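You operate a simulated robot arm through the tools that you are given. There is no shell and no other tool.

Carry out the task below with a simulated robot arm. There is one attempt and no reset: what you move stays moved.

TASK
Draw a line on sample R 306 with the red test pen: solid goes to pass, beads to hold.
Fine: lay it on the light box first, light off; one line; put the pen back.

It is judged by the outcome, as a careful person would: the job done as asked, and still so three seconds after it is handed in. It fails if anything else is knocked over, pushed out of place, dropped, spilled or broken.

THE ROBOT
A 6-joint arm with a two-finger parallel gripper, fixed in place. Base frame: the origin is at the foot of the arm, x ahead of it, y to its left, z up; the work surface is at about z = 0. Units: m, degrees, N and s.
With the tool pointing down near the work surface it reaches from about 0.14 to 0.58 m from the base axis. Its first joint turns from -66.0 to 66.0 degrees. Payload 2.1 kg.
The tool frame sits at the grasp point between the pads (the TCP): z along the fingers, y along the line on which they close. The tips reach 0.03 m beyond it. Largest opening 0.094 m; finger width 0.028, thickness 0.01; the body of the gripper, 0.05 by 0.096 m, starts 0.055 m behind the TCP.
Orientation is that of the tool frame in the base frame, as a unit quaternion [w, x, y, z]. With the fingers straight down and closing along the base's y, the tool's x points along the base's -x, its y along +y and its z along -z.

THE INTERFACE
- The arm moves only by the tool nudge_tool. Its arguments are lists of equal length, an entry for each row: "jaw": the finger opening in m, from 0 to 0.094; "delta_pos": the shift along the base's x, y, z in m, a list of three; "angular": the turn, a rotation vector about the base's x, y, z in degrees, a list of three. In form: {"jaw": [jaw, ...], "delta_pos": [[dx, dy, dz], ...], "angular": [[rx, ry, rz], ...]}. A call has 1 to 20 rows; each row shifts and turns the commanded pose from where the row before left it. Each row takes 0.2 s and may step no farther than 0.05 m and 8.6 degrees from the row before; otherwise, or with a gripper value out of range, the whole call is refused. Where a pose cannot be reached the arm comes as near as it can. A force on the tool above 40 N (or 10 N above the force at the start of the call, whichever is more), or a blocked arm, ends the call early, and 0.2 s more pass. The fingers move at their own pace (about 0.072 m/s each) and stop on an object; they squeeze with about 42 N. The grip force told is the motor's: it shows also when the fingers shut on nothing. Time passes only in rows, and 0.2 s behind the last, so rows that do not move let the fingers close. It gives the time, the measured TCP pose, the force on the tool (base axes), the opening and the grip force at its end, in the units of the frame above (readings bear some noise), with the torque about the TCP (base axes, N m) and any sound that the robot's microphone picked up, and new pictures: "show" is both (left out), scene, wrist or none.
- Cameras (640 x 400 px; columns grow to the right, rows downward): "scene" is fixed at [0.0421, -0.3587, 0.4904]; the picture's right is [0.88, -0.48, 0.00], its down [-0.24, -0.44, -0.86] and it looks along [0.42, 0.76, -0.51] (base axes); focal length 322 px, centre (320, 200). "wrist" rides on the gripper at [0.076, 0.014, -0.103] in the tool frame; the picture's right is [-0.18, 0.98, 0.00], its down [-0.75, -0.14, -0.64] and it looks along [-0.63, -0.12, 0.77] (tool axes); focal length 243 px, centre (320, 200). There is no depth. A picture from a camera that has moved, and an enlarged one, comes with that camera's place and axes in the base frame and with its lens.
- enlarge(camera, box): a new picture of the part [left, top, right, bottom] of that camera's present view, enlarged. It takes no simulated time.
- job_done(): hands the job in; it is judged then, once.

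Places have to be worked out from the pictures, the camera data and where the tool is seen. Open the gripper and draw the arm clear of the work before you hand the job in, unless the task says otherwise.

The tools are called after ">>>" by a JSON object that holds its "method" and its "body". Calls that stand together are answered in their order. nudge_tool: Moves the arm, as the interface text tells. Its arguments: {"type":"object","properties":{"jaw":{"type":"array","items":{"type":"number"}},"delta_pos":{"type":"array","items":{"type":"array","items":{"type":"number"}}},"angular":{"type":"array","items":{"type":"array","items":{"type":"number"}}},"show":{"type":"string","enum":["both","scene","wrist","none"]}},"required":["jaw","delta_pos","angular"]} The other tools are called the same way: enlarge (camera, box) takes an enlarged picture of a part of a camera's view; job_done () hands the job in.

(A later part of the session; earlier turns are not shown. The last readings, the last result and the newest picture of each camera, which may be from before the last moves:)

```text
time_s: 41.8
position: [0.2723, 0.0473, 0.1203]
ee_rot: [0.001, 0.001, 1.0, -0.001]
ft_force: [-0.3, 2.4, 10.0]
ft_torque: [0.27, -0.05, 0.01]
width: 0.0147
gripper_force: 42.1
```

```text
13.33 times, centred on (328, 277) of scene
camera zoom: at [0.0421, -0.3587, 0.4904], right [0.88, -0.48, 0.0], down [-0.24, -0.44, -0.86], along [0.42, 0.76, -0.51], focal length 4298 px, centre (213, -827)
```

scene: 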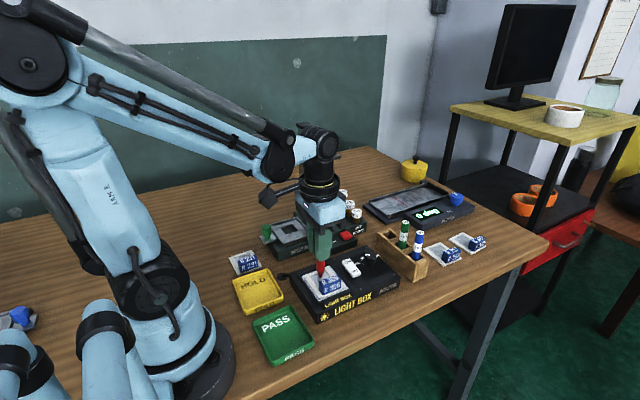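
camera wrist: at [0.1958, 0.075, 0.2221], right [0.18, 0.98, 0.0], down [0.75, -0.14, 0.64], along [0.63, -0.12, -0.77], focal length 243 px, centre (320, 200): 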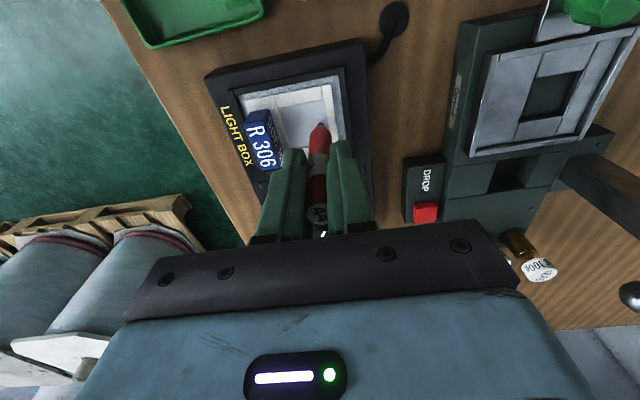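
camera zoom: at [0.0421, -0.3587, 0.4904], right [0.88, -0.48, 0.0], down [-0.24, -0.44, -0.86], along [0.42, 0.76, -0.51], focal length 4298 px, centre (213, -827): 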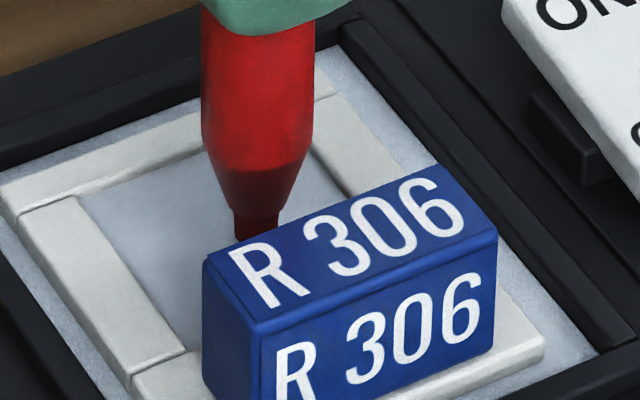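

Still in contact at 10 N after 14 mm. I'll finish the last 10 mm with slight feed and then lift to inspect.

>>> {"method": "nudge_tool", "body": {"jaw": [0, 0, 0, 0, 0], "delta_pos": [[0, -0.002, -0.0001], [0, -0.002, -0.0001], [0, -0.002, -0.0001], [0, -0.002, -0.0001], [0, -0.002, -0.0001]], "angular": [[0, 0, 0], [0, 0, 0], [0, 0, 0], [0, 0, 0], [0, 0, 0]], "show": "none"}}

>>> {"method": "enlarge", "body": {"camera": "wrist", "box": [280, 90, 360, 150]}}

```text
time_s: 43.0
position: [0.2716, 0.0376, 0.1195]
ee_rot: [0.001, 0.001, 1.0, 0.0]
ft_force: [-0.8, 3.4, 12.7]
ft_torque: [0.38, -0.05, -0.01]
width: 0.0145
gripper_force: 42.3
```

```text
6.67 times, centred on (320, 120) of wrist
camera zoom: at [0.1948, 0.0509, 0.2209], right [0.18, 0.98, 0.0], down [0.75, -0.14, 0.64], along [0.63, -0.12, -0.77], focal length 1618 px, centre (320, 733)
```

zoom: 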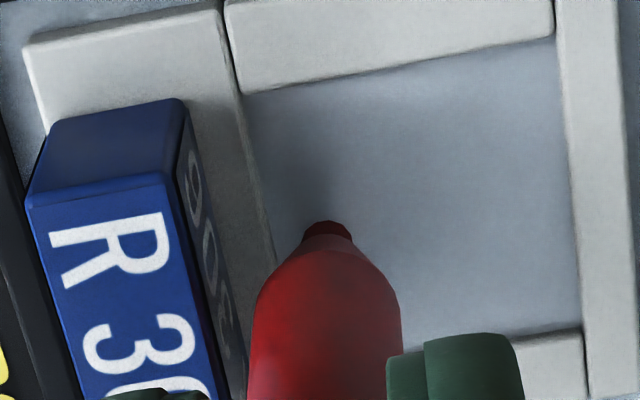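

A full 24 mm stroke in continuous contact. I'll lift straight up and move aside to inspect the film.

>>> {"method": "nudge_tool", "body": {"jaw": [0, 0, 0, 0, 0], "delta_pos": [[0, 0, 0.01], [0, 0, 0.03], [0.01, 0.045, 0.01], [0, 0, 0], [0, 0, 0]], "angular": [[0, 0, 0], [0, 0, 0], [0, 0, 0], [0, 0, 0], [0, 0, 0]]}}

>>> {"method": "enlarge", "body": {"camera": "scene", "box": [308, 262, 348, 292]}}

>>> {"method": "enlarge", "body": {"camera": "wrist", "box": [230, 40, 350, 130]}}

```text
time_s: 44.2
position: [0.2804, 0.0834, 0.1677]
ee_rot: [0.002, 0.001, 1.0, 0.0]
ft_force: [0.0, 0.3, -0.8]
ft_torque: [0.01, 0.01, -0.02]
width: 0.0147
gripper_force: 41.6
camera wrist: at [0.2031, 0.0967, 0.2694], right [0.19, 0.98, 0.0], down [0.75, -0.14, 0.64], along [0.63, -0.12, -0.77], focal length 243 px, centre (320, 200)
```

scene: 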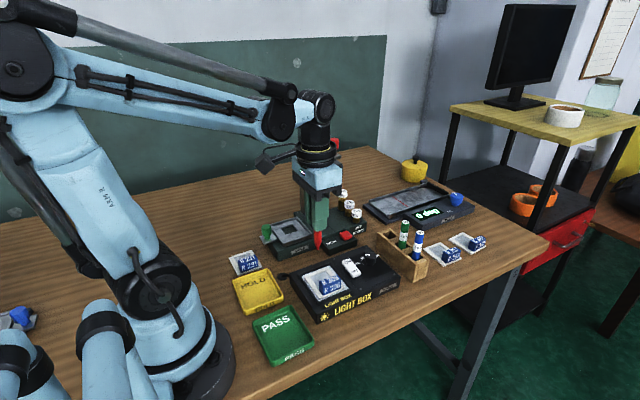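
wrist: 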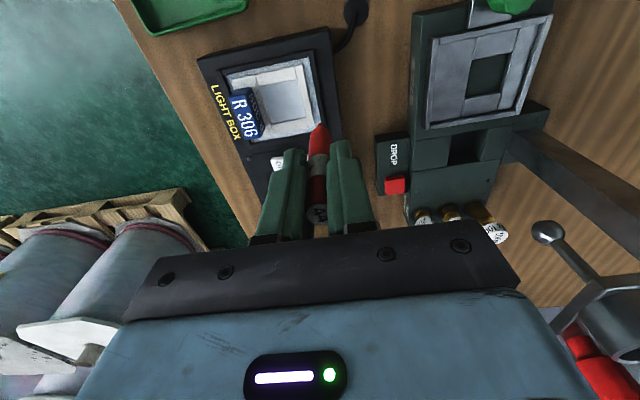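

```text
13.33 times, centred on (328, 277) of scene
camera zoom: at [0.0421, -0.3587, 0.4904], right [0.88, -0.48, 0.0], down [-0.24, -0.44, -0.86], along [0.42, 0.76, -0.51], focal length 4298 px, centre (213, -827)
```

zoom: 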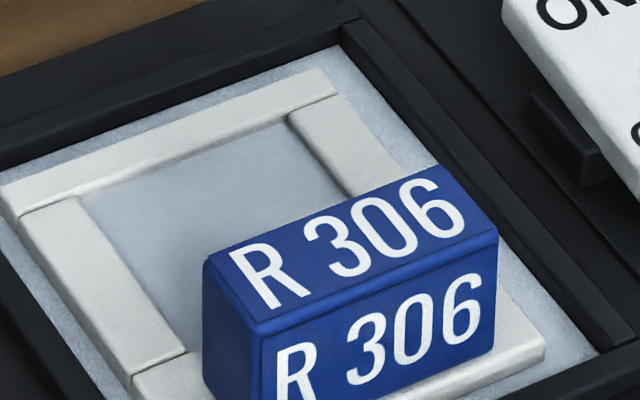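

```text
4.44 times, centred on (290, 85) of wrist
camera zoom: at [0.2031, 0.0967, 0.2694], right [0.19, 0.98, 0.0], down [0.75, -0.14, 0.64], along [0.63, -0.12, -0.77], focal length 1078 px, centre (453, 711)
```

zoom: 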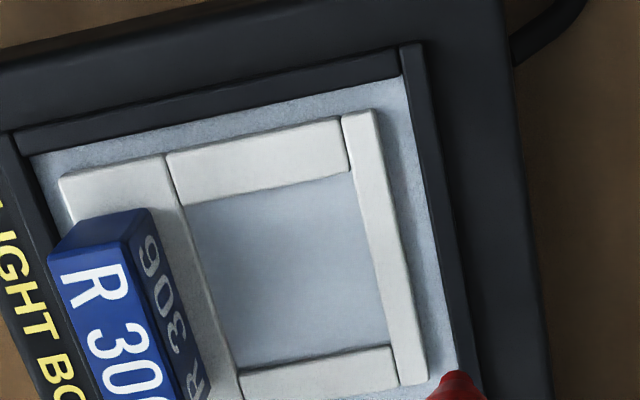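

The film still looks clean. I'll enlarge much more on the film and also the nib, in case the fluid is faint or the pen has a cap.

>>> {"method": "enlarge", "body": {"camera": "wrist", "box": [264, 74, 308, 124]}}

>>> {"method": "enlarge", "body": {"camera": "scene", "box": [312, 268, 336, 286]}}

>>> {"method": "enlarge", "body": {"camera": "scene", "box": [306, 222, 332, 256]}}

>>> {"method": "enlarge", "body": {"camera": "scene", "box": [375, 215, 435, 275]}}

```text
8.00 times, centred on (286, 99) of wrist
camera zoom: at [0.2031, 0.0967, 0.2694], right [0.19, 0.98, 0.0], down [0.75, -0.14, 0.64], along [0.63, -0.12, -0.77], focal length 1941 px, centre (592, 1008)
```

zoom: 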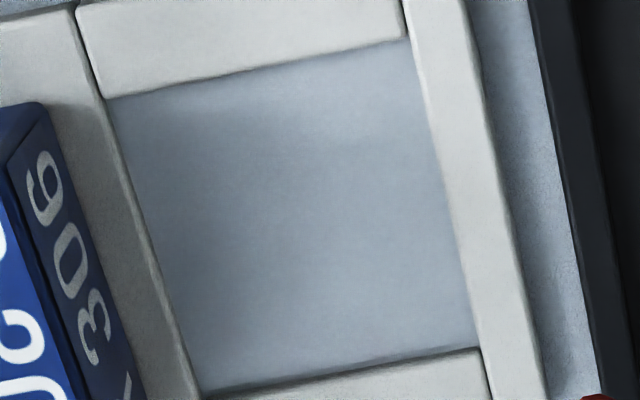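

```text
16.00 times, centred on (324, 277) of scene
camera zoom: at [0.0421, -0.3587, 0.4904], right [0.88, -0.48, 0.0], down [-0.24, -0.44, -0.86], along [0.42, 0.76, -0.51], focal length 5158 px, centre (256, -1032)
```

zoom: 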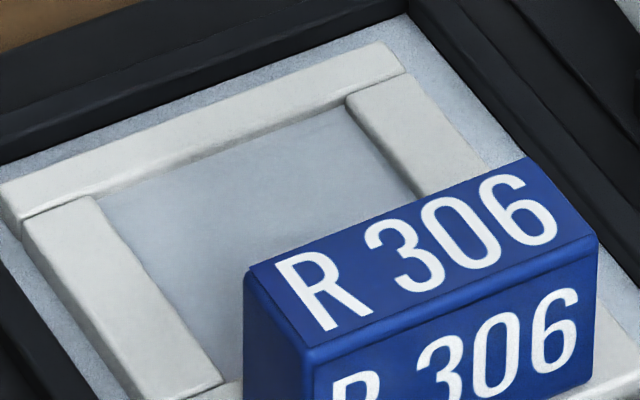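

```text
11.76 times, centred on (319, 239) of scene
camera zoom: at [0.0421, -0.3587, 0.4904], right [0.88, -0.48, 0.0], down [-0.24, -0.44, -0.86], along [0.42, 0.76, -0.51], focal length 3793 px, centre (332, -259)
```

zoom: 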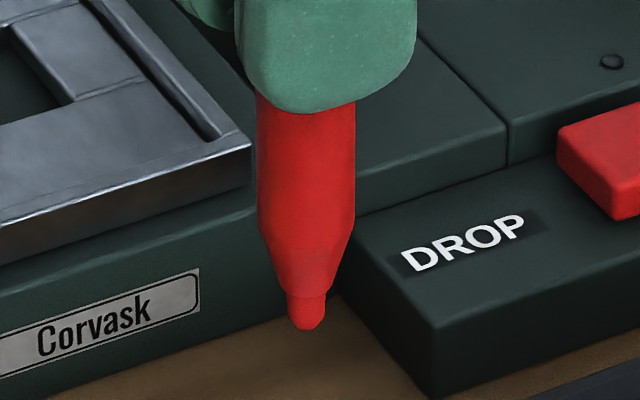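

```text
6.67 times, centred on (405, 245) of scene
camera zoom: at [0.0421, -0.3587, 0.4904], right [0.88, -0.48, 0.0], down [-0.24, -0.44, -0.86], along [0.42, 0.76, -0.51], focal length 2149 px, centre (-247, -100)
```

zoom: 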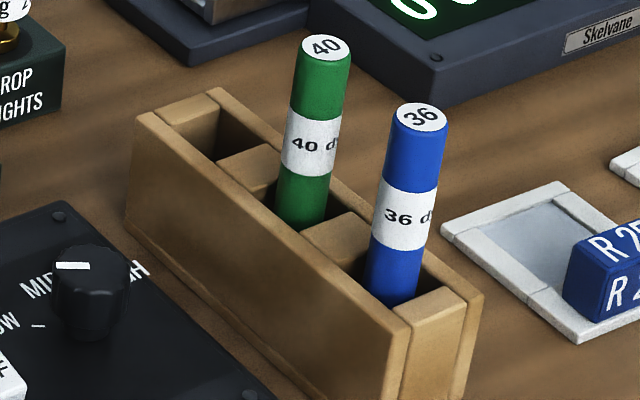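

Nothing visible yet. Test fluid may need a few seconds to show, so I'll wait 3 s with the pen held clear and look again.

>>> {"method": "nudge_tool", "body": {"jaw": [0, 0, 0, 0, 0, 0, 0, 0, 0, 0, 0, 0, 0, 0, 0], "delta_pos": [[0, 0.01, 0.01], [0, 0, 0], [0, 0, 0], [0, 0, 0], [0, 0, 0], [0, 0, 0], [0, 0, 0], [0, 0, 0], [0, 0, 0], [0, 0, 0], [0, 0, 0], [0, 0, 0], [0, 0, 0], [0, 0, 0], [0, 0, 0]], "angular": [[0, 0, 0], [0, 0, 0], [0, 0, 0], [0, 0, 0], [0, 0, 0], [0, 0, 0], [0, 0, 0], [0, 0, 0], [0, 0, 0], [0, 0, 0], [0, 0, 0], [0, 0, 0], [0, 0, 0], [0, 0, 0], [0, 0, 0]], "show": "none"}}

>>> {"method": "enlarge", "body": {"camera": "scene", "box": [312, 268, 336, 286]}}

>>> {"method": "enlarge", "body": {"camera": "wrist", "box": [220, 50, 320, 125]}}

>>> {"method": "enlarge", "body": {"camera": "wrist", "box": [300, 110, 340, 140]}}

```text
time_s: 47.4
position: [0.2802, 0.0917, 0.1782]
ee_rot: [0.002, 0.002, 1.0, 0.001]
ft_force: [0.3, -0.8, -0.7]
ft_torque: [0.02, 0.04, -0.04]
width: 0.015
gripper_force: 42.4
```

```text
16.00 times, centred on (324, 277) of scene
camera zoom: at [0.0421, -0.3587, 0.4904], right [0.88, -0.48, 0.0], down [-0.24, -0.44, -0.86], along [0.42, 0.76, -0.51], focal length 5158 px, centre (256, -1032)
```

zoom: 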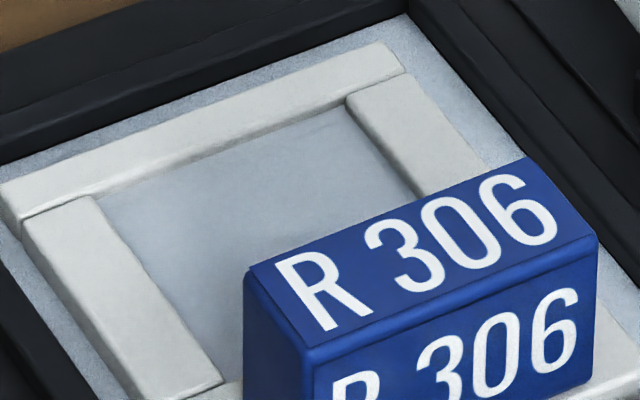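

```text
5.33 times, centred on (270, 88) of wrist
camera zoom: at [0.2043, 0.1058, 0.2801], right [0.18, 0.98, 0.0], down [0.75, -0.14, 0.64], along [0.63, -0.12, -0.77], focal length 1294 px, centre (587, 800)
```

zoom: 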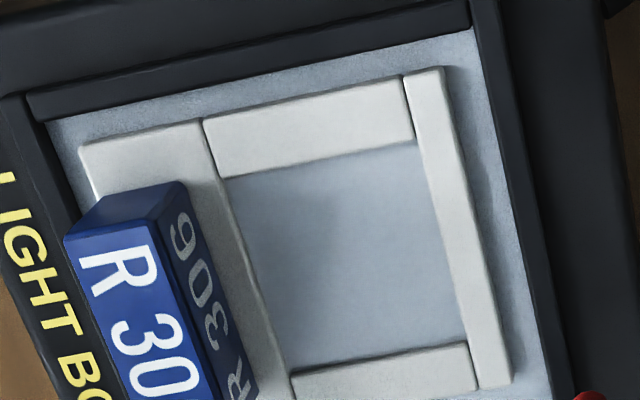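

```text
13.33 times, centred on (320, 125) of wrist
camera zoom: at [0.2043, 0.1058, 0.2801], right [0.18, 0.98, 0.0], down [0.75, -0.14, 0.64], along [0.63, -0.12, -0.77], focal length 3235 px, centre (320, 1200)
```

zoom: 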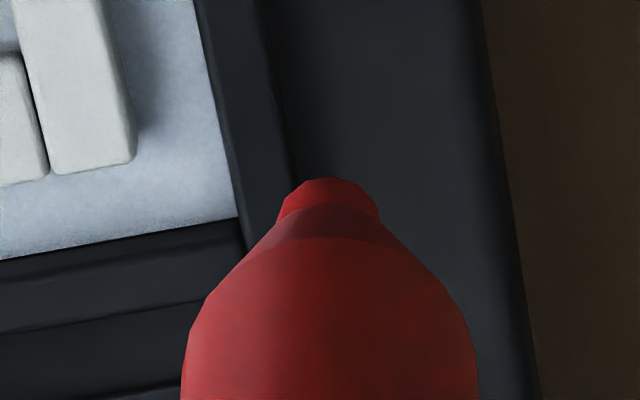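

Still clean. Possibly I pressed far too hard: a felt nib normally writes at a light touch. I'll return to the line's start and redo the stroke with only a few newtons.

>>> {"method": "nudge_tool", "body": {"jaw": [0, 0, 0, 0, 0], "delta_pos": [[-0.01, -0.0295, 0], [0, 0, -0.04], [0, 0, -0.017], [0, 0, -0.0015], [0, 0, 0]], "angular": [[0, 0, 0], [0, 0, 0], [0, 0, 0], [0, 0, 0], [0, 0, 0]], "show": "none"}}

>>> {"method": "nudge_tool", "body": {"jaw": [0, 0], "delta_pos": [[0, 0, -0.0005], [0, 0, 0]], "angular": [[0, 0, 0], [0, 0, 0]], "show": "none"}}

>>> {"method": "nudge_tool", "body": {"jaw": [0, 0], "delta_pos": [[0, 0, -0.0003], [0, 0, 0]], "angular": [[0, 0, 0], [0, 0, 0]], "show": "none"}}

```text
time_s: 48.6
position: [0.2725, 0.0638, 0.1212]
ee_rot: [0.001, 0.001, 1.0, 0.0]
ft_force: [-0.4, -0.4, -0.3]
ft_torque: [0.0, 0.0, 0.0]
width: 0.0146
gripper_force: 42.5
```

```text
time_s: 49.2
position: [0.2717, 0.0627, 0.1207]
ee_rot: [0.002, 0.0, 1.0, 0.0]
ft_force: [0.3, 0.2, -0.2]
ft_torque: [0.0, 0.01, 0.02]
width: 0.0146
gripper_force: 42.4
```

```text
time_s: 49.8
position: [0.2726, 0.063, 0.1208]
ee_rot: [0.002, 0.001, 1.0, -0.001]
ft_force: [0.2, 0.2, -1.2]
ft_torque: [0.02, -0.05, 0.03]
width: 0.0146
gripper_force: 42.6
```

>>> {"method": "nudge_tool", "body": {"jaw": [0, 0], "delta_pos": [[0, 0, -0.0002], [0, 0, 0]], "angular": [[0, 0, 0], [0, 0, 0]], "show": "none"}}

>>> {"method": "nudge_tool", "body": {"jaw": [0, 0], "delta_pos": [[0, 0, -0.0001], [0, 0, 0]], "angular": [[0, 0, 0], [0, 0, 0]], "show": "none"}}

>>> {"method": "nudge_tool", "body": {"jaw": [0, 0], "delta_pos": [[0, 0, -0.0001], [0, 0, 0]], "angular": [[0, 0, 0], [0, 0, 0]], "show": "none"}}

```text
time_s: 50.4
position: [0.2721, 0.063, 0.1196]
ee_rot: [0.002, 0.002, 1.0, 0.0]
ft_force: [0.2, 0.1, -0.2]
ft_torque: [-0.01, -0.02, -0.01]
width: 0.0146
gripper_force: 41.9
```

```text
time_s: 51.0
position: [0.2722, 0.0632, 0.1202]
ee_rot: [0.001, 0.001, 1.0, 0.0]
ft_force: [-0.9, 0.2, 2.1]
ft_torque: [-0.03, 0.01, -0.03]
width: 0.0146
gripper_force: 42.4
```

```text
time_s: 51.6
position: [0.2724, 0.0636, 0.1191]
ee_rot: [0.001, 0.0, 1.0, 0.0]
ft_force: [-0.9, 0.4, 4.6]
ft_torque: [-0.02, 0.07, -0.03]
width: 0.0146
gripper_force: 42.1
```

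A light 4–5 N contact. Now a short slow segment, then check force and film.

>>> {"method": "nudge_tool", "body": {"jaw": [0, 0, 0], "delta_pos": [[0, -0.002, 0], [0, -0.002, 0], [0, -0.002, 0]], "angular": [[0, 0, 0], [0, 0, 0], [0, 0, 0]], "show": "none"}}

>>> {"method": "enlarge", "body": {"camera": "wrist", "box": [280, 90, 360, 150]}}

>>> {"method": "enlarge", "body": {"camera": "scene", "box": [308, 262, 348, 292]}}

```text
time_s: 52.4
position: [0.2726, 0.056, 0.1193]
ee_rot: [0.002, 0.0, 1.0, -0.001]
ft_force: [-0.3, 0.1, 3.9]
ft_torque: [0.13, -0.06, 0.02]
width: 0.0144
gripper_force: 41.5
```

```text
6.67 times, centred on (320, 120) of wrist
camera zoom: at [0.1959, 0.0695, 0.2211], right [0.18, 0.98, 0.0], down [0.75, -0.14, 0.64], along [0.63, -0.12, -0.76], focal length 1618 px, centre (320, 733)
```

zoom: 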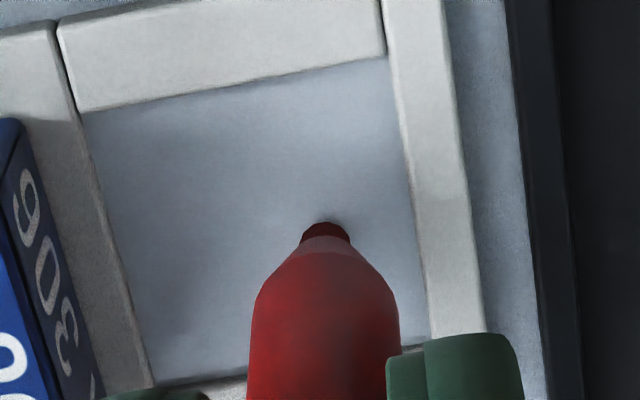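

```text
13.33 times, centred on (328, 277) of scene
camera zoom: at [0.0421, -0.3587, 0.4904], right [0.88, -0.48, 0.0], down [-0.24, -0.44, -0.86], along [0.42, 0.76, -0.51], focal length 4298 px, centre (213, -827)
```

zoom: 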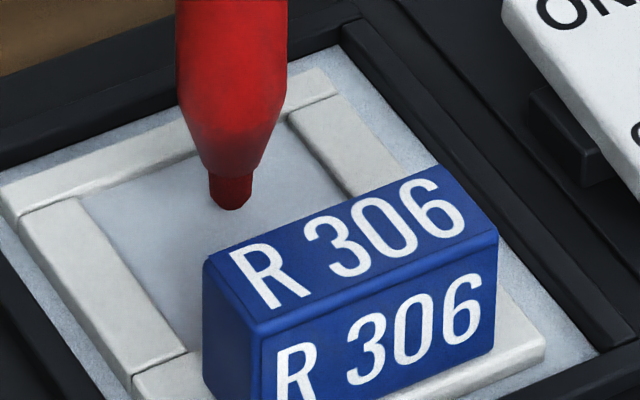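

Light contact holds at 4 N; no ink seen behind the nib yet. I'll complete the stroke at this light touch.

>>> {"method": "nudge_tool", "body": {"jaw": [0, 0, 0, 0, 0], "delta_pos": [[0, -0.002, -5e-05], [0, -0.002, -5e-05], [0, -0.002, -5e-05], [0, -0.002, -5e-05], [0, -0.002, -5e-05]], "angular": [[0, 0, 0], [0, 0, 0], [0, 0, 0], [0, 0, 0], [0, 0, 0]], "show": "none"}}

>>> {"method": "nudge_tool", "body": {"jaw": [0, 0, 0, 0, 0], "delta_pos": [[0, -0.002, -5e-05], [0, -0.002, -5e-05], [0, -0.002, -5e-05], [0, -0.002, -5e-05], [0, -0.002, -5e-05]], "angular": [[0, 0, 0], [0, 0, 0], [0, 0, 0], [0, 0, 0], [0, 0, 0]], "show": "none"}}

>>> {"method": "enlarge", "body": {"camera": "wrist", "box": [290, 90, 370, 150]}}

```text
time_s: 53.6
position: [0.2729, 0.0474, 0.1197]
ee_rot: [0.001, 0.0, 1.0, 0.0]
ft_force: [0.9, 4.0, 10.5]
ft_torque: [0.34, -0.04, -0.01]
width: 0.0147
gripper_force: 42.2
```

```text
time_s: 54.8
position: [0.2733, 0.0377, 0.119]
ee_rot: [0.001, 0.0, 1.0, 0.001]
ft_force: [-1.0, 11.1, 31.9]
ft_torque: [0.94, -0.05, 0.04]
width: 0.0149
gripper_force: 42.1
```

```text
6.67 times, centred on (330, 120) of wrist
camera zoom: at [0.1963, 0.0508, 0.2195], right [0.18, 0.98, 0.0], down [0.75, -0.14, 0.64], along [0.63, -0.12, -0.77], focal length 1618 px, centre (253, 733)
```

zoom: 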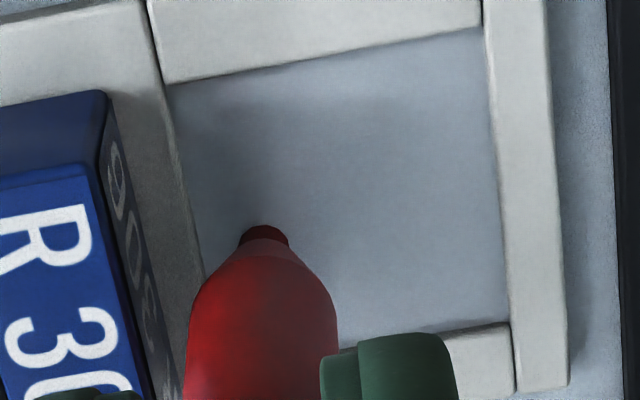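

Another full stroke under contact from 4 to 32 N, still nothing visible in this view. I'll lift off and check the film right away from a clear pose.

>>> {"method": "nudge_tool", "body": {"jaw": [0, 0, 0, 0, 0], "delta_pos": [[0, 0, 0.01], [0, 0, 0.035], [0, 0, 0.0355], [0.02, 0.024, 0], [0.02, 0.0241, 0]], "angular": [[0, 0, 0], [0, 0, 0], [0, 0, 0], [0, 0, 0], [0, 0, 0]]}}

>>> {"method": "enlarge", "body": {"camera": "scene", "box": [308, 262, 348, 292]}}

>>> {"method": "enlarge", "body": {"camera": "wrist", "box": [220, 20, 320, 95]}}

```text
time_s: 56.0
position: [0.3131, 0.0828, 0.2019]
ee_rot: [0.0, 0.001, 1.0, 0.0]
ft_force: [0.2, 0.4, -0.3]
ft_torque: [0.04, 0.03, 0.04]
width: 0.0144
gripper_force: 42.6
camera wrist: at [0.2367, 0.0972, 0.3022], right [0.18, 0.98, 0.0], down [0.75, -0.14, 0.64], along [0.63, -0.12, -0.77], focal length 243 px, centre (320, 200)
```

scene: 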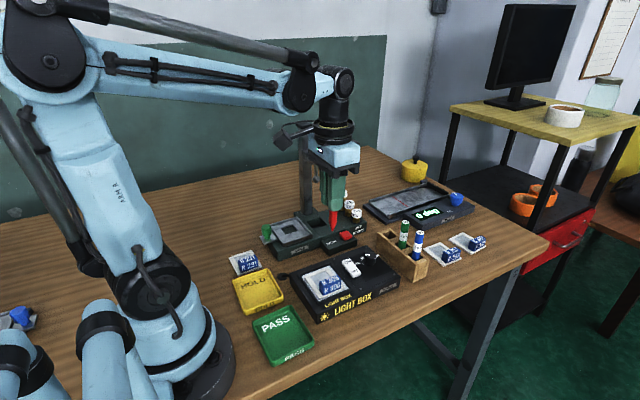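
wrist: 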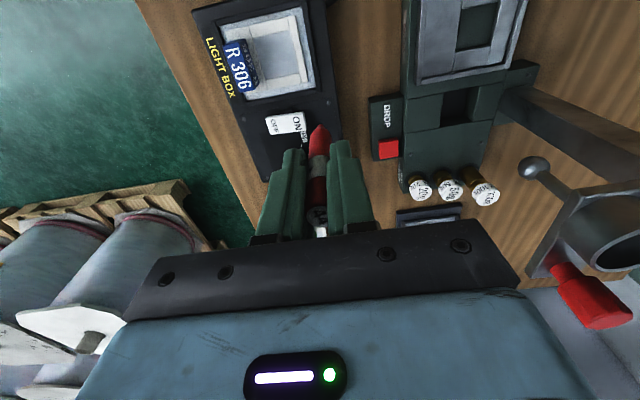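

```text
13.33 times, centred on (328, 277) of scene
camera zoom: at [0.0421, -0.3587, 0.4904], right [0.88, -0.48, 0.0], down [-0.24, -0.44, -0.86], along [0.42, 0.76, -0.51], focal length 4298 px, centre (213, -827)
```

zoom: 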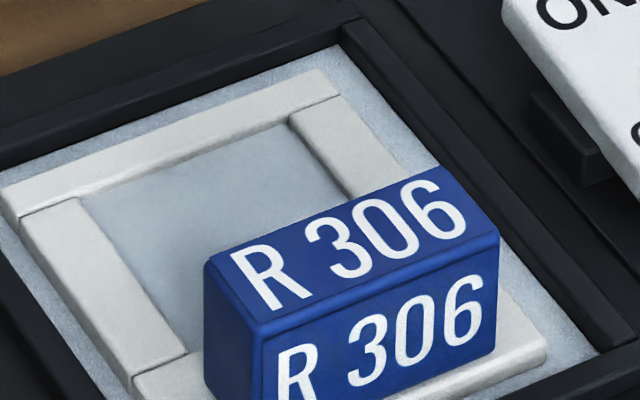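

```text
5.33 times, centred on (270, 58) of wrist
camera zoom: at [0.2367, 0.0972, 0.3022], right [0.18, 0.98, 0.0], down [0.75, -0.14, 0.64], along [0.63, -0.12, -0.77], focal length 1294 px, centre (587, 960)
```

zoom: 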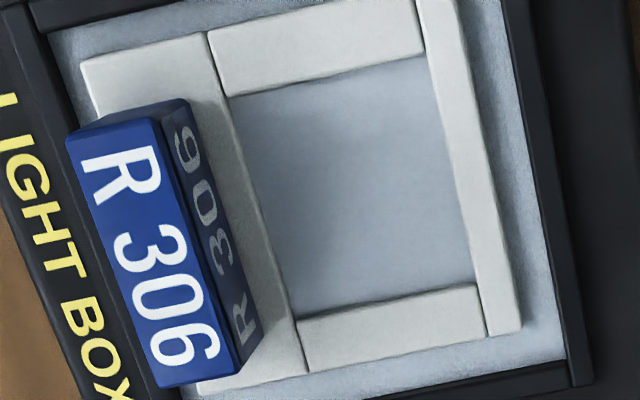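

I'll re-check the rocker's tilt and the pane from this new viewpoint.

>>> {"method": "enlarge", "body": {"camera": "wrist", "box": [255, 95, 325, 150]}}

>>> {"method": "enlarge", "body": {"camera": "scene", "box": [335, 252, 375, 285]}}

>>> {"method": "enlarge", "body": {"camera": "scene", "box": [318, 200, 348, 240]}}

```text
7.27 times, centred on (290, 122) of wrist
camera zoom: at [0.2367, 0.0972, 0.3022], right [0.18, 0.98, 0.0], down [0.75, -0.14, 0.64], along [0.63, -0.12, -0.77], focal length 1764 px, centre (538, 764)
```

zoom: 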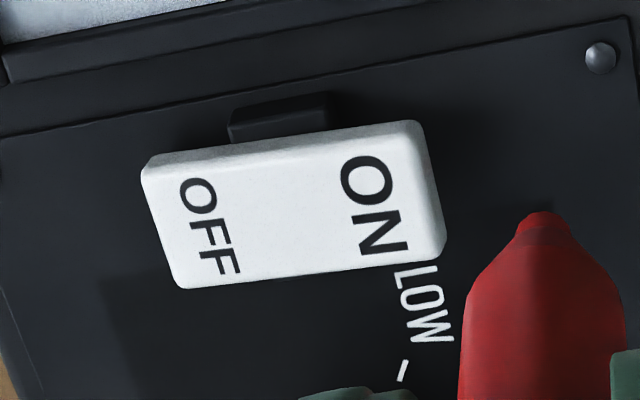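

```text
12.12 times, centred on (355, 268) of scene
camera zoom: at [0.0421, -0.3587, 0.4904], right [0.88, -0.48, 0.0], down [-0.24, -0.44, -0.86], along [0.42, 0.76, -0.51], focal length 3908 px, centre (-104, -630)
```

zoom: 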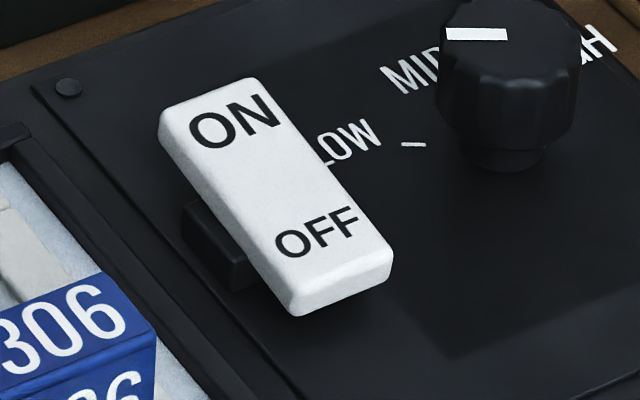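

```text
10.00 times, centred on (333, 220) of scene
camera zoom: at [0.0421, -0.3587, 0.4904], right [0.88, -0.48, 0.0], down [-0.24, -0.44, -0.86], along [0.42, 0.76, -0.51], focal length 3224 px, centre (190, 0)
```

zoom: 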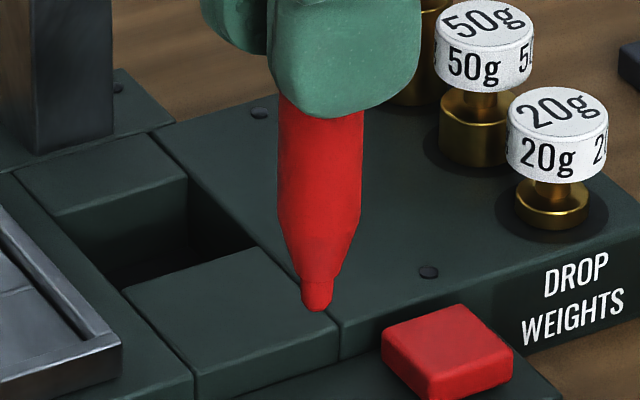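

The rocker's OFF end is down and the light is off. The stroke is done as asked, even if the fluid is hard to see unlit. I'll return the pen to its slot, then inspect the film much closer without the pen.

>>> {"method": "nudge_tool", "body": {"jaw": [0, 0, 0, 0, 0], "delta_pos": [[0.0389, 0, 0], [0.0389, 0, 0], [0.0389, 0, 0], [0.0388, 0, 0], [0, 0, 0]], "angular": [[0, 0, 0], [0, 0, 0], [0, 0, 0], [0, 0, 0], [0, 0, 0]], "show": "none"}}

>>> {"method": "enlarge", "body": {"camera": "wrist", "box": [230, 60, 410, 200]}}

>>> {"method": "enlarge", "body": {"camera": "scene", "box": [350, 140, 450, 280]}}

```text
time_s: 57.2
position: [0.4669, 0.0802, 0.1995]
ee_rot: [0.002, 0.0, 1.0, 0.0]
ft_force: [-0.2, -0.2, -0.4]
ft_torque: [-0.01, 0.03, 0.01]
width: 0.0147
gripper_force: 41.6
```

```text
2.86 times, centred on (320, 130) of wrist
camera zoom: at [0.3905, 0.0943, 0.3012], right [0.18, 0.98, 0.0], down [0.75, -0.14, 0.64], along [0.63, -0.12, -0.77], focal length 693 px, centre (320, 400)
```

zoom: 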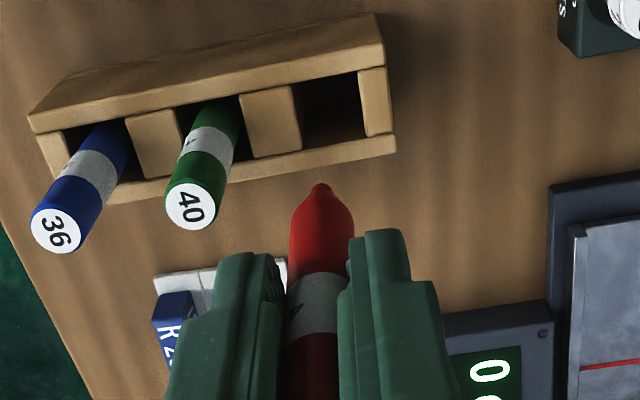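

```text
2.86 times, centred on (400, 210) of scene
camera zoom: at [0.0421, -0.3587, 0.4904], right [0.88, -0.48, 0.0], down [-0.24, -0.44, -0.86], along [0.42, 0.76, -0.51], focal length 921 px, centre (91, 171)
```

zoom: 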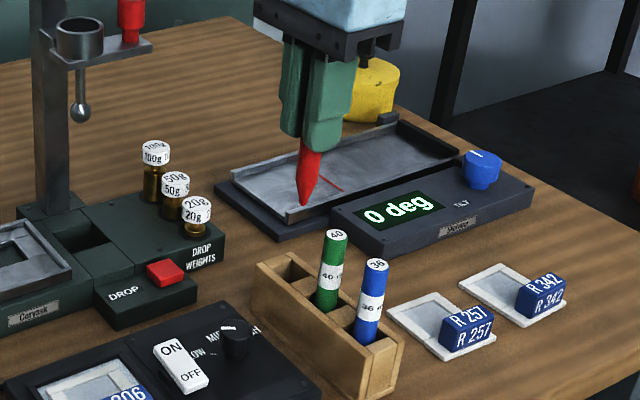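

Compared with the pick-up view, the gripper is now about 3 mm further to −y relative to the slot. I'll correct +3 mm and lower until the tip is just above the slot.

>>> {"method": "nudge_tool", "body": {"jaw": [0, 0, 0, 0], "delta_pos": [[0, 0.003, 0], [0, 0, -0.025], [0, 0, -0.025], [0, 0, 0]], "angular": [[0, 0, 0], [0, 0, 0], [0, 0, 0], [0, 0, 0]], "show": "none"}}

>>> {"method": "enlarge", "body": {"camera": "wrist", "box": [260, 80, 380, 170]}}

>>> {"method": "enlarge", "body": {"camera": "scene", "box": [360, 180, 440, 260]}}

```text
time_s: 58.2
position: [0.4685, 0.0868, 0.1514]
ee_rot: [0.001, 0.001, 1.0, 0.0]
ft_force: [0.6, 0.0, -0.9]
ft_torque: [-0.01, -0.02, -0.02]
width: 0.0146
gripper_force: 42.4
```

```text
4.44 times, centred on (320, 125) of wrist
camera zoom: at [0.3915, 0.1, 0.2524], right [0.18, 0.98, 0.0], down [0.75, -0.14, 0.64], along [0.63, -0.12, -0.77], focal length 1078 px, centre (320, 533)
```

zoom: 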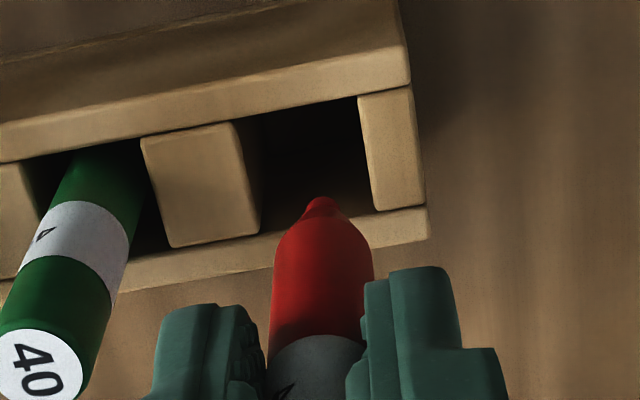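

```text
5.00 times, centred on (400, 220) of scene
camera zoom: at [0.0421, -0.3587, 0.4904], right [0.88, -0.48, 0.0], down [-0.24, -0.44, -0.86], along [0.42, 0.76, -0.51], focal length 1612 px, centre (-80, 100)
```

zoom: 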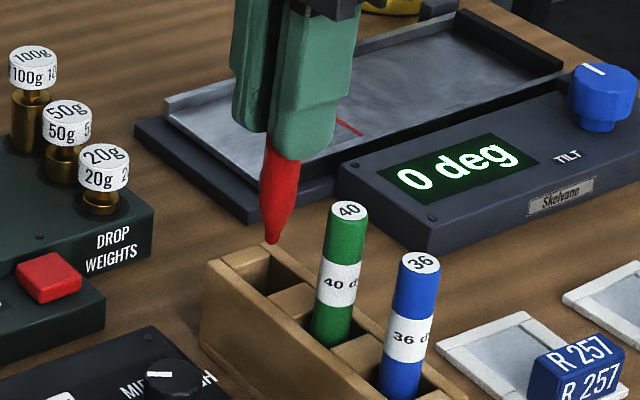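

The arm hadn't fully settled in the previous view; it is now about 2.5 mm too far to +y. I'll shift back and let it settle.

>>> {"method": "nudge_tool", "body": {"jaw": [0, 0, 0, 0], "delta_pos": [[0, -0.0025, 0], [0, 0, 0], [0, 0, 0], [0, 0, 0]], "angular": [[0, 0, 0], [0, 0, 0], [0, 0, 0], [0, 0, 0]], "show": "none"}}

>>> {"method": "enlarge", "body": {"camera": "wrist", "box": [260, 80, 380, 170]}}

>>> {"method": "enlarge", "body": {"camera": "scene", "box": [360, 180, 440, 260]}}

```text
time_s: 59.2
position: [0.4689, 0.0841, 0.1499]
ee_rot: [0.002, 0.0, 1.0, 0.0]
ft_force: [0.4, 0.6, -0.5]
ft_torque: [0.02, -0.01, -0.03]
width: 0.0143
gripper_force: 41.9
```

```text
4.44 times, centred on (320, 125) of wrist
camera zoom: at [0.3915, 0.0979, 0.252], right [0.18, 0.98, 0.0], down [0.75, -0.14, 0.64], along [0.63, -0.12, -0.77], focal length 1078 px, centre (320, 533)
```

zoom: 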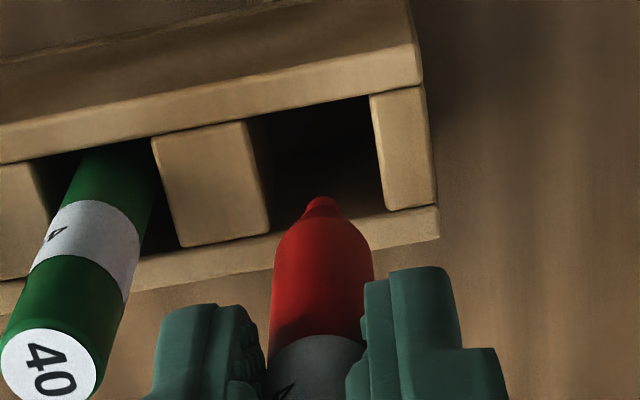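

```text
5.00 times, centred on (400, 220) of scene
camera zoom: at [0.0421, -0.3587, 0.4904], right [0.88, -0.48, 0.0], down [-0.24, -0.44, -0.86], along [0.42, 0.76, -0.51], focal length 1612 px, centre (-80, 100)
```

zoom: 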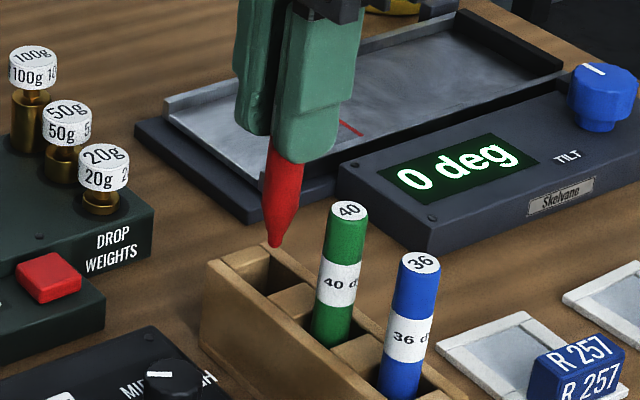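

Now centred over the slot (about 4 mm clearance each side). Lowering straight in, watching force.

>>> {"method": "nudge_tool", "body": {"jaw": [0, 0, 0, 0, 0, 0], "delta_pos": [[0.001, 0, -0.012], [0, 0, -0.012], [0, 0, -0.012], [0, 0, -0.012], [0, 0, -0.01], [0, 0, 0]], "angular": [[0, 0, 0], [0, 0, 0], [0, 0, 0], [0, 0, 0], [0, 0, 0], [0, 0, 0]], "show": "none"}}

>>> {"method": "enlarge", "body": {"camera": "scene", "box": [360, 180, 440, 260]}}

>>> {"method": "enlarge", "body": {"camera": "wrist", "box": [260, 80, 380, 170]}}

```text
time_s: 60.6
position: [0.4688, 0.0844, 0.0902]
ee_rot: [0.001, 0.0, 1.0, 0.0]
ft_force: [-1.5, -0.5, 32.1]
ft_torque: [-0.03, 0.03, 0.0]
width: 0.0146
gripper_force: 42.0
```

```text
5.00 times, centred on (400, 220) of scene
camera zoom: at [0.042, -0.3587, 0.4904], right [0.88, -0.48, 0.0], down [-0.24, -0.44, -0.86], along [0.42, 0.76, -0.51], focal length 1612 px, centre (-80, 100)
```

zoom: 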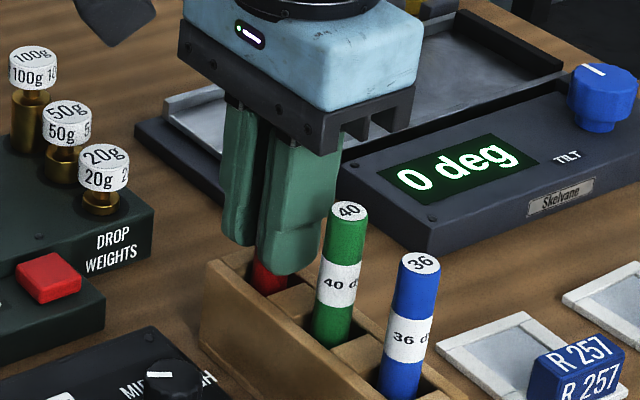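

```text
4.44 times, centred on (320, 125) of wrist
camera zoom: at [0.3919, 0.0988, 0.1925], right [0.19, 0.98, 0.0], down [0.75, -0.14, 0.64], along [0.63, -0.12, -0.77], focal length 1078 px, centre (320, 533)
```

zoom: 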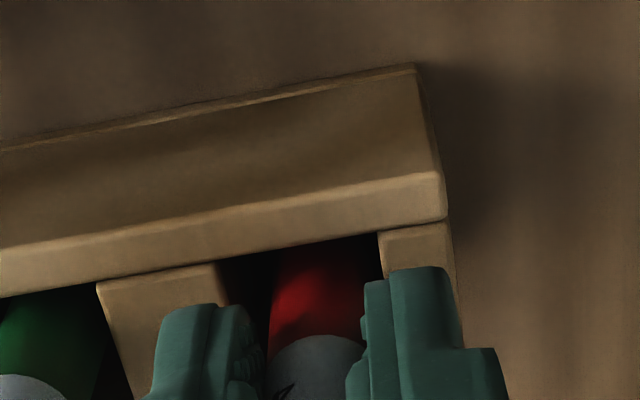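

The pen bottom is on the slot floor (32 N). I'll relieve the load, open just enough, and rise.

>>> {"method": "nudge_tool", "body": {"jaw": [0.0, 0.015, 0.025, 0.034, 0.034, 0.034, 0.034, 0.034], "delta_pos": [[0, 0, 0.0008], [0, 0, 0], [0, 0, 0], [0, 0, 0], [0, 0, 0.02], [0, 0, 0.03], [0, 0, 0.04], [0, 0, 0]], "angular": [[0, 0, 0], [0, 0, 0], [0, 0, 0], [0, 0, 0], [0, 0, 0], [0, 0, 0], [0, 0, 0], [0, 0, 0]]}}

>>> {"method": "enlarge", "body": {"camera": "scene", "box": [360, 180, 440, 260]}}

>>> {"method": "enlarge", "body": {"camera": "scene", "box": [308, 262, 348, 292]}}

```text
time_s: 62.4
position: [0.4694, 0.0882, 0.1845]
ee_rot: [0.0, 0.001, 1.0, 0.0]
ft_force: [-0.5, 0.0, 0.0]
ft_torque: [0.01, -0.03, -0.01]
width: 0.034
gripper_force: 0.1
camera wrist: at [0.3931, 0.1015, 0.2851], right [0.18, 0.98, 0.0], down [0.75, -0.14, 0.64], along [0.63, -0.12, -0.77], focal length 243 px, centre (320, 200)
```

scene: 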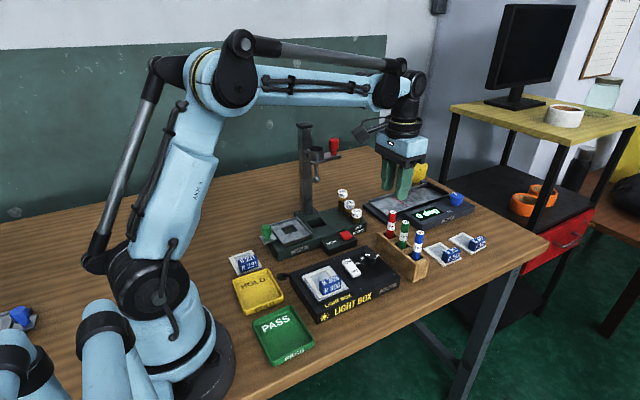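
wrist: 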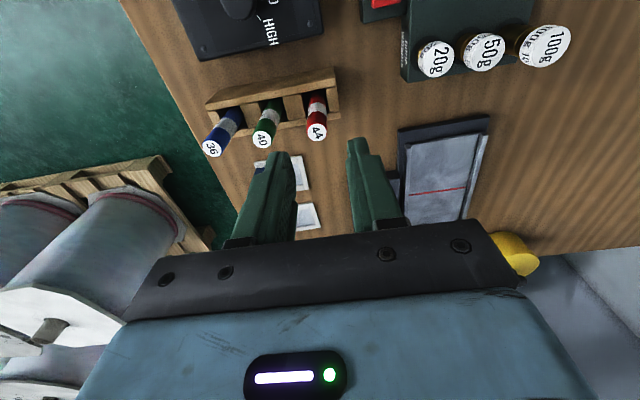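

```text
5.00 times, centred on (400, 220) of scene
camera zoom: at [0.0421, -0.3587, 0.4904], right [0.88, -0.48, 0.0], down [-0.24, -0.44, -0.86], along [0.42, 0.76, -0.51], focal length 1612 px, centre (-80, 100)
```

zoom: 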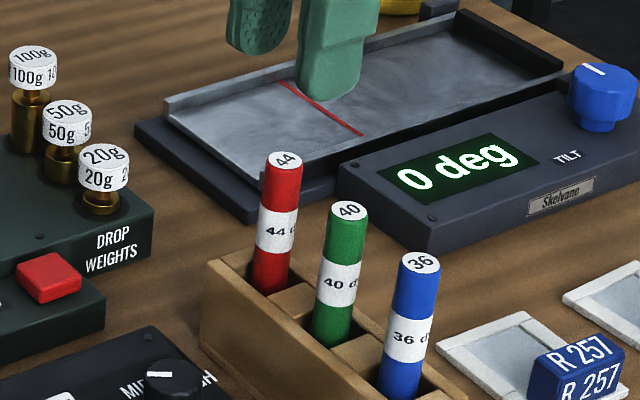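

```text
13.33 times, centred on (328, 277) of scene
camera zoom: at [0.0421, -0.3587, 0.4904], right [0.88, -0.48, 0.0], down [-0.24, -0.44, -0.86], along [0.42, 0.76, -0.51], focal length 4298 px, centre (213, -827)
```

zoom: 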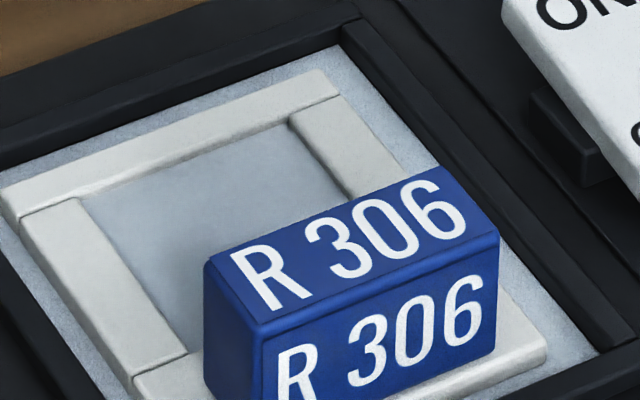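

The red pen is back upright in its slot. I'll now bring the wrist camera low over the sample for a close look at the film.

>>> {"method": "nudge_tool", "body": {"jaw": [0.034, 0.034, 0.034, 0.034, 0.034, 0.034, 0.034, 0.034], "delta_pos": [[0, 0, 0.02], [-0.04, -0.012, 0], [-0.04, -0.012, 0], [-0.04, -0.012, 0], [-0.02, -0.01, -0.03], [0, 0, -0.04], [0, 0, -0.02], [0, 0, 0]], "angular": [[0, 0, 0], [0, 0, 0], [0, 0, 0], [0, 0, 0], [0, 0, 0], [0, 0, 0], [0, 0, 0], [0, 0, 0]]}}

>>> {"method": "enlarge", "body": {"camera": "wrist", "box": [250, 0, 400, 120]}}

```text
time_s: 64.2
position: [0.3275, 0.0419, 0.1124]
ee_rot: [0.001, 0.0, 1.0, -0.001]
ft_force: [-0.7, 0.2, 0.0]
ft_torque: [0.03, 0.0, 0.01]
width: 0.034
gripper_force: 0.0
camera wrist: at [0.2508, 0.0555, 0.2134], right [0.18, 0.98, 0.0], down [0.75, -0.14, 0.64], along [0.63, -0.12, -0.77], focal length 243 px, centre (320, 200)
```

scene: 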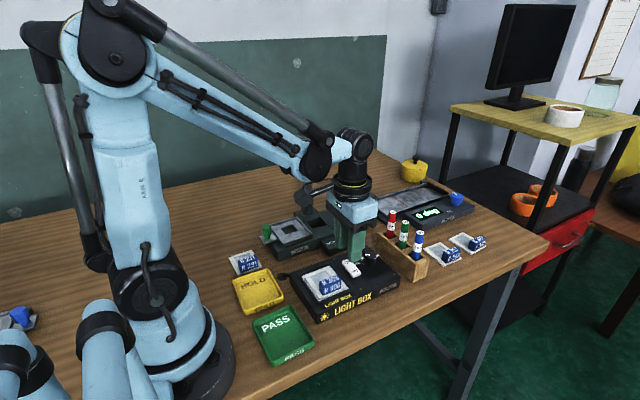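
wrist: 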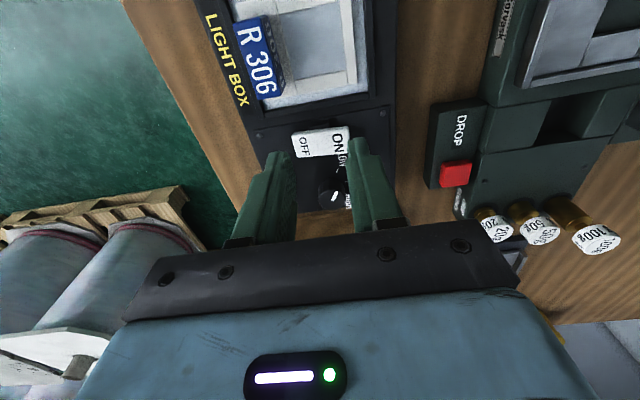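

```text
3.33 times, centred on (325, 60) of wrist
camera zoom: at [0.2508, 0.0555, 0.2134], right [0.18, 0.98, 0.0], down [0.75, -0.14, 0.64], along [0.63, -0.12, -0.77], focal length 809 px, centre (303, 667)
```

zoom: 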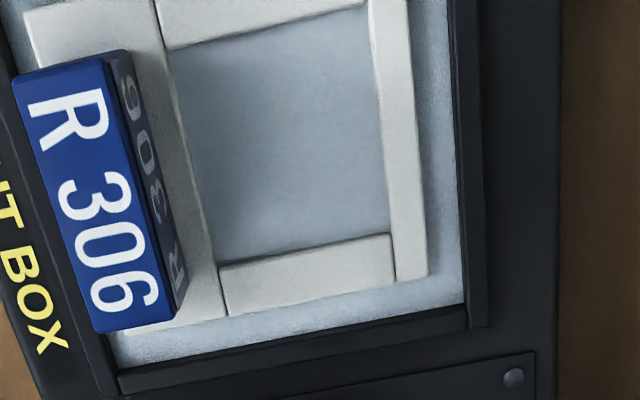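

The film still shows no readable line unlit, from any angle. The fluid is apparently colourless without backlight. The line was drawn with the light off as asked, so I'll switch the light on briefly to read it and then off again. The ON end of the rocker is near (0.335, 0.053, 0.047); I'll move closed fingers above it.

>>> {"method": "nudge_tool", "body": {"jaw": [0.02, 0.0, 0.0, 0.0, 0.0], "delta_pos": [[0.006, 0.014, 0], [0, 0, 0], [0, 0, -0.015], [0, 0, -0.01], [0, 0, 0]], "angular": [[0, 0, 0], [0, 0, 0], [0, 0, 0], [0, 0, 0], [0, 0, 0]], "show": "scene"}}

>>> {"method": "enlarge", "body": {"camera": "scene", "box": [320, 225, 400, 295]}}

>>> {"method": "enlarge", "body": {"camera": "wrist", "box": [260, 70, 380, 200]}}

```text
time_s: 65.4
position: [0.335, 0.054, 0.0863]
ee_rot: [0.002, 0.0, 1.0, 0.001]
ft_force: [-0.6, 0.4, -0.6]
ft_torque: [0.02, 0.02, 0.03]
width: 0.0001
gripper_force: 33.4
```

scene: 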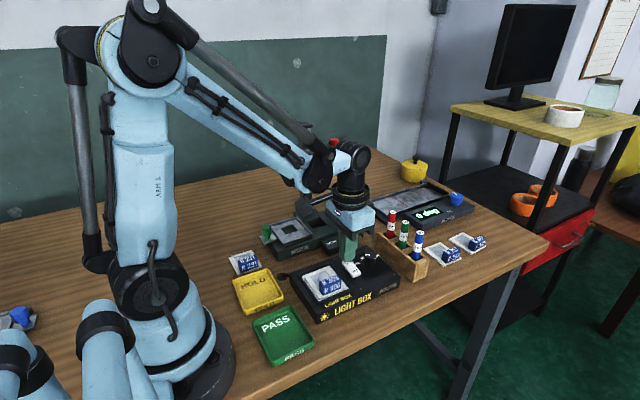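

```text
5.71 times, centred on (360, 260) of scene
camera zoom: at [0.0421, -0.3587, 0.4904], right [0.88, -0.48, 0.0], down [-0.24, -0.44, -0.86], along [0.42, 0.76, -0.51], focal length 1842 px, centre (91, -143)
```

zoom: 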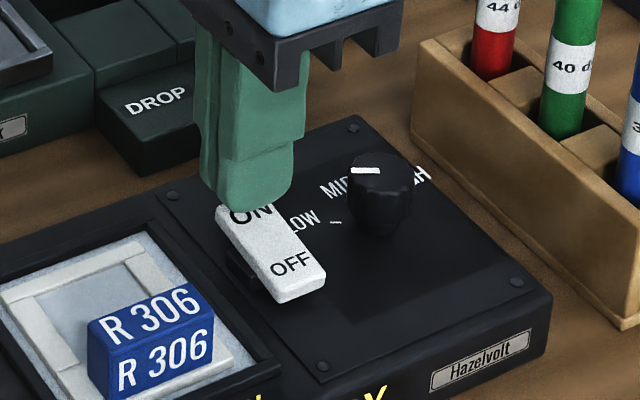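

```text
3.08 times, centred on (320, 135) of wrist
camera zoom: at [0.2573, 0.0679, 0.1882], right [0.19, 0.98, 0.0], down [0.75, -0.14, 0.64], along [0.63, -0.12, -0.77], focal length 746 px, centre (320, 400)
```

zoom: 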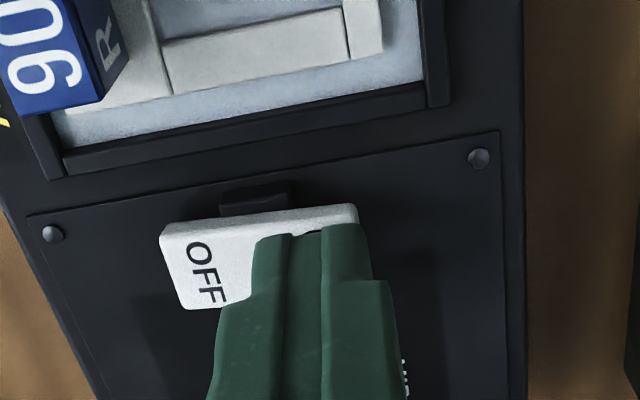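

Before pressing, I'll reconsider: the request says light off, so I shouldn't switch it on when there's another way. The clear film is lying on a white pane, which could hide a pale line; holding the sample up against a dark background may show it. I'll back away from the switch and pick the sample up by its tag to inspect it.

>>> {"method": "nudge_tool", "body": {"jaw": [0.0, 0.0, 0.05, 0.05, 0.05, 0.05, 0.05], "delta_pos": [[0, 0, 0.03], [0, 0, 0.04], [-0.0313, -0.018, 0], [-0.0312, -0.018, 0], [0, 0, -0.03], [0, 0, 0], [0, 0, 0]], "angular": [[0, 0, 0], [0, 0, 0], [0, 0, 0], [0, 0, 0], [0, 0, 0], [0, 0, 0], [0, 0, 0]], "show": "none"}}

>>> {"method": "enlarge", "body": {"camera": "wrist", "box": [220, 60, 440, 220]}}

>>> {"method": "enlarge", "body": {"camera": "scene", "box": [290, 220, 380, 310]}}

```text
time_s: 67.0
position: [0.272, 0.017, 0.1275]
ee_rot: [0.001, 0.0, 1.0, 0.0]
ft_force: [0.8, 0.3, 0.1]
ft_torque: [0.0, 0.0, 0.01]
width: 0.0502
gripper_force: 0.1
```

```text
2.50 times, centred on (330, 140) of wrist
camera zoom: at [0.1957, 0.0325, 0.2288], right [0.18, 0.98, 0.0], down [0.75, -0.14, 0.64], along [0.63, -0.12, -0.77], focal length 606 px, centre (295, 350)
```

zoom: 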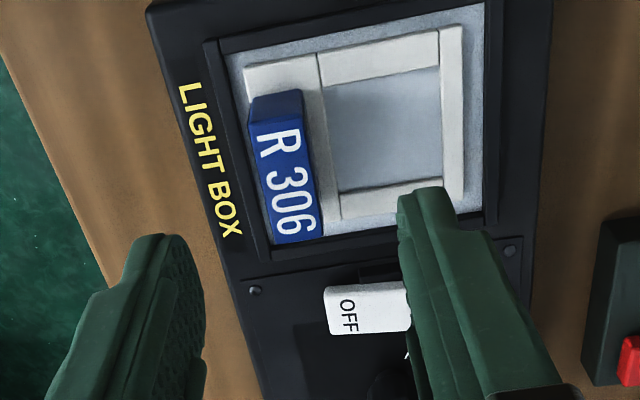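

```text
4.44 times, centred on (335, 265) of scene
camera zoom: at [0.0421, -0.3587, 0.4904], right [0.88, -0.48, 0.0], down [-0.24, -0.44, -0.86], along [0.42, 0.76, -0.51], focal length 1433 px, centre (253, -89)
```

zoom: 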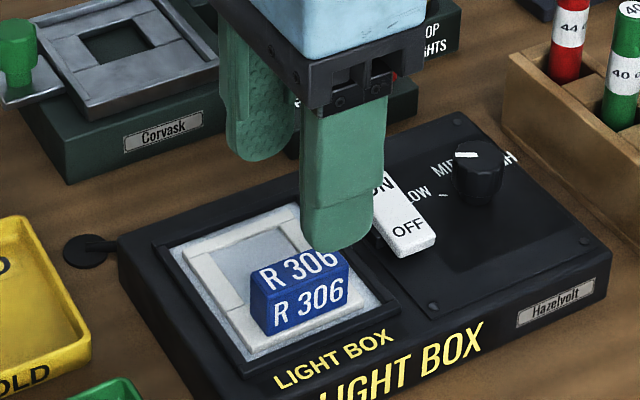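

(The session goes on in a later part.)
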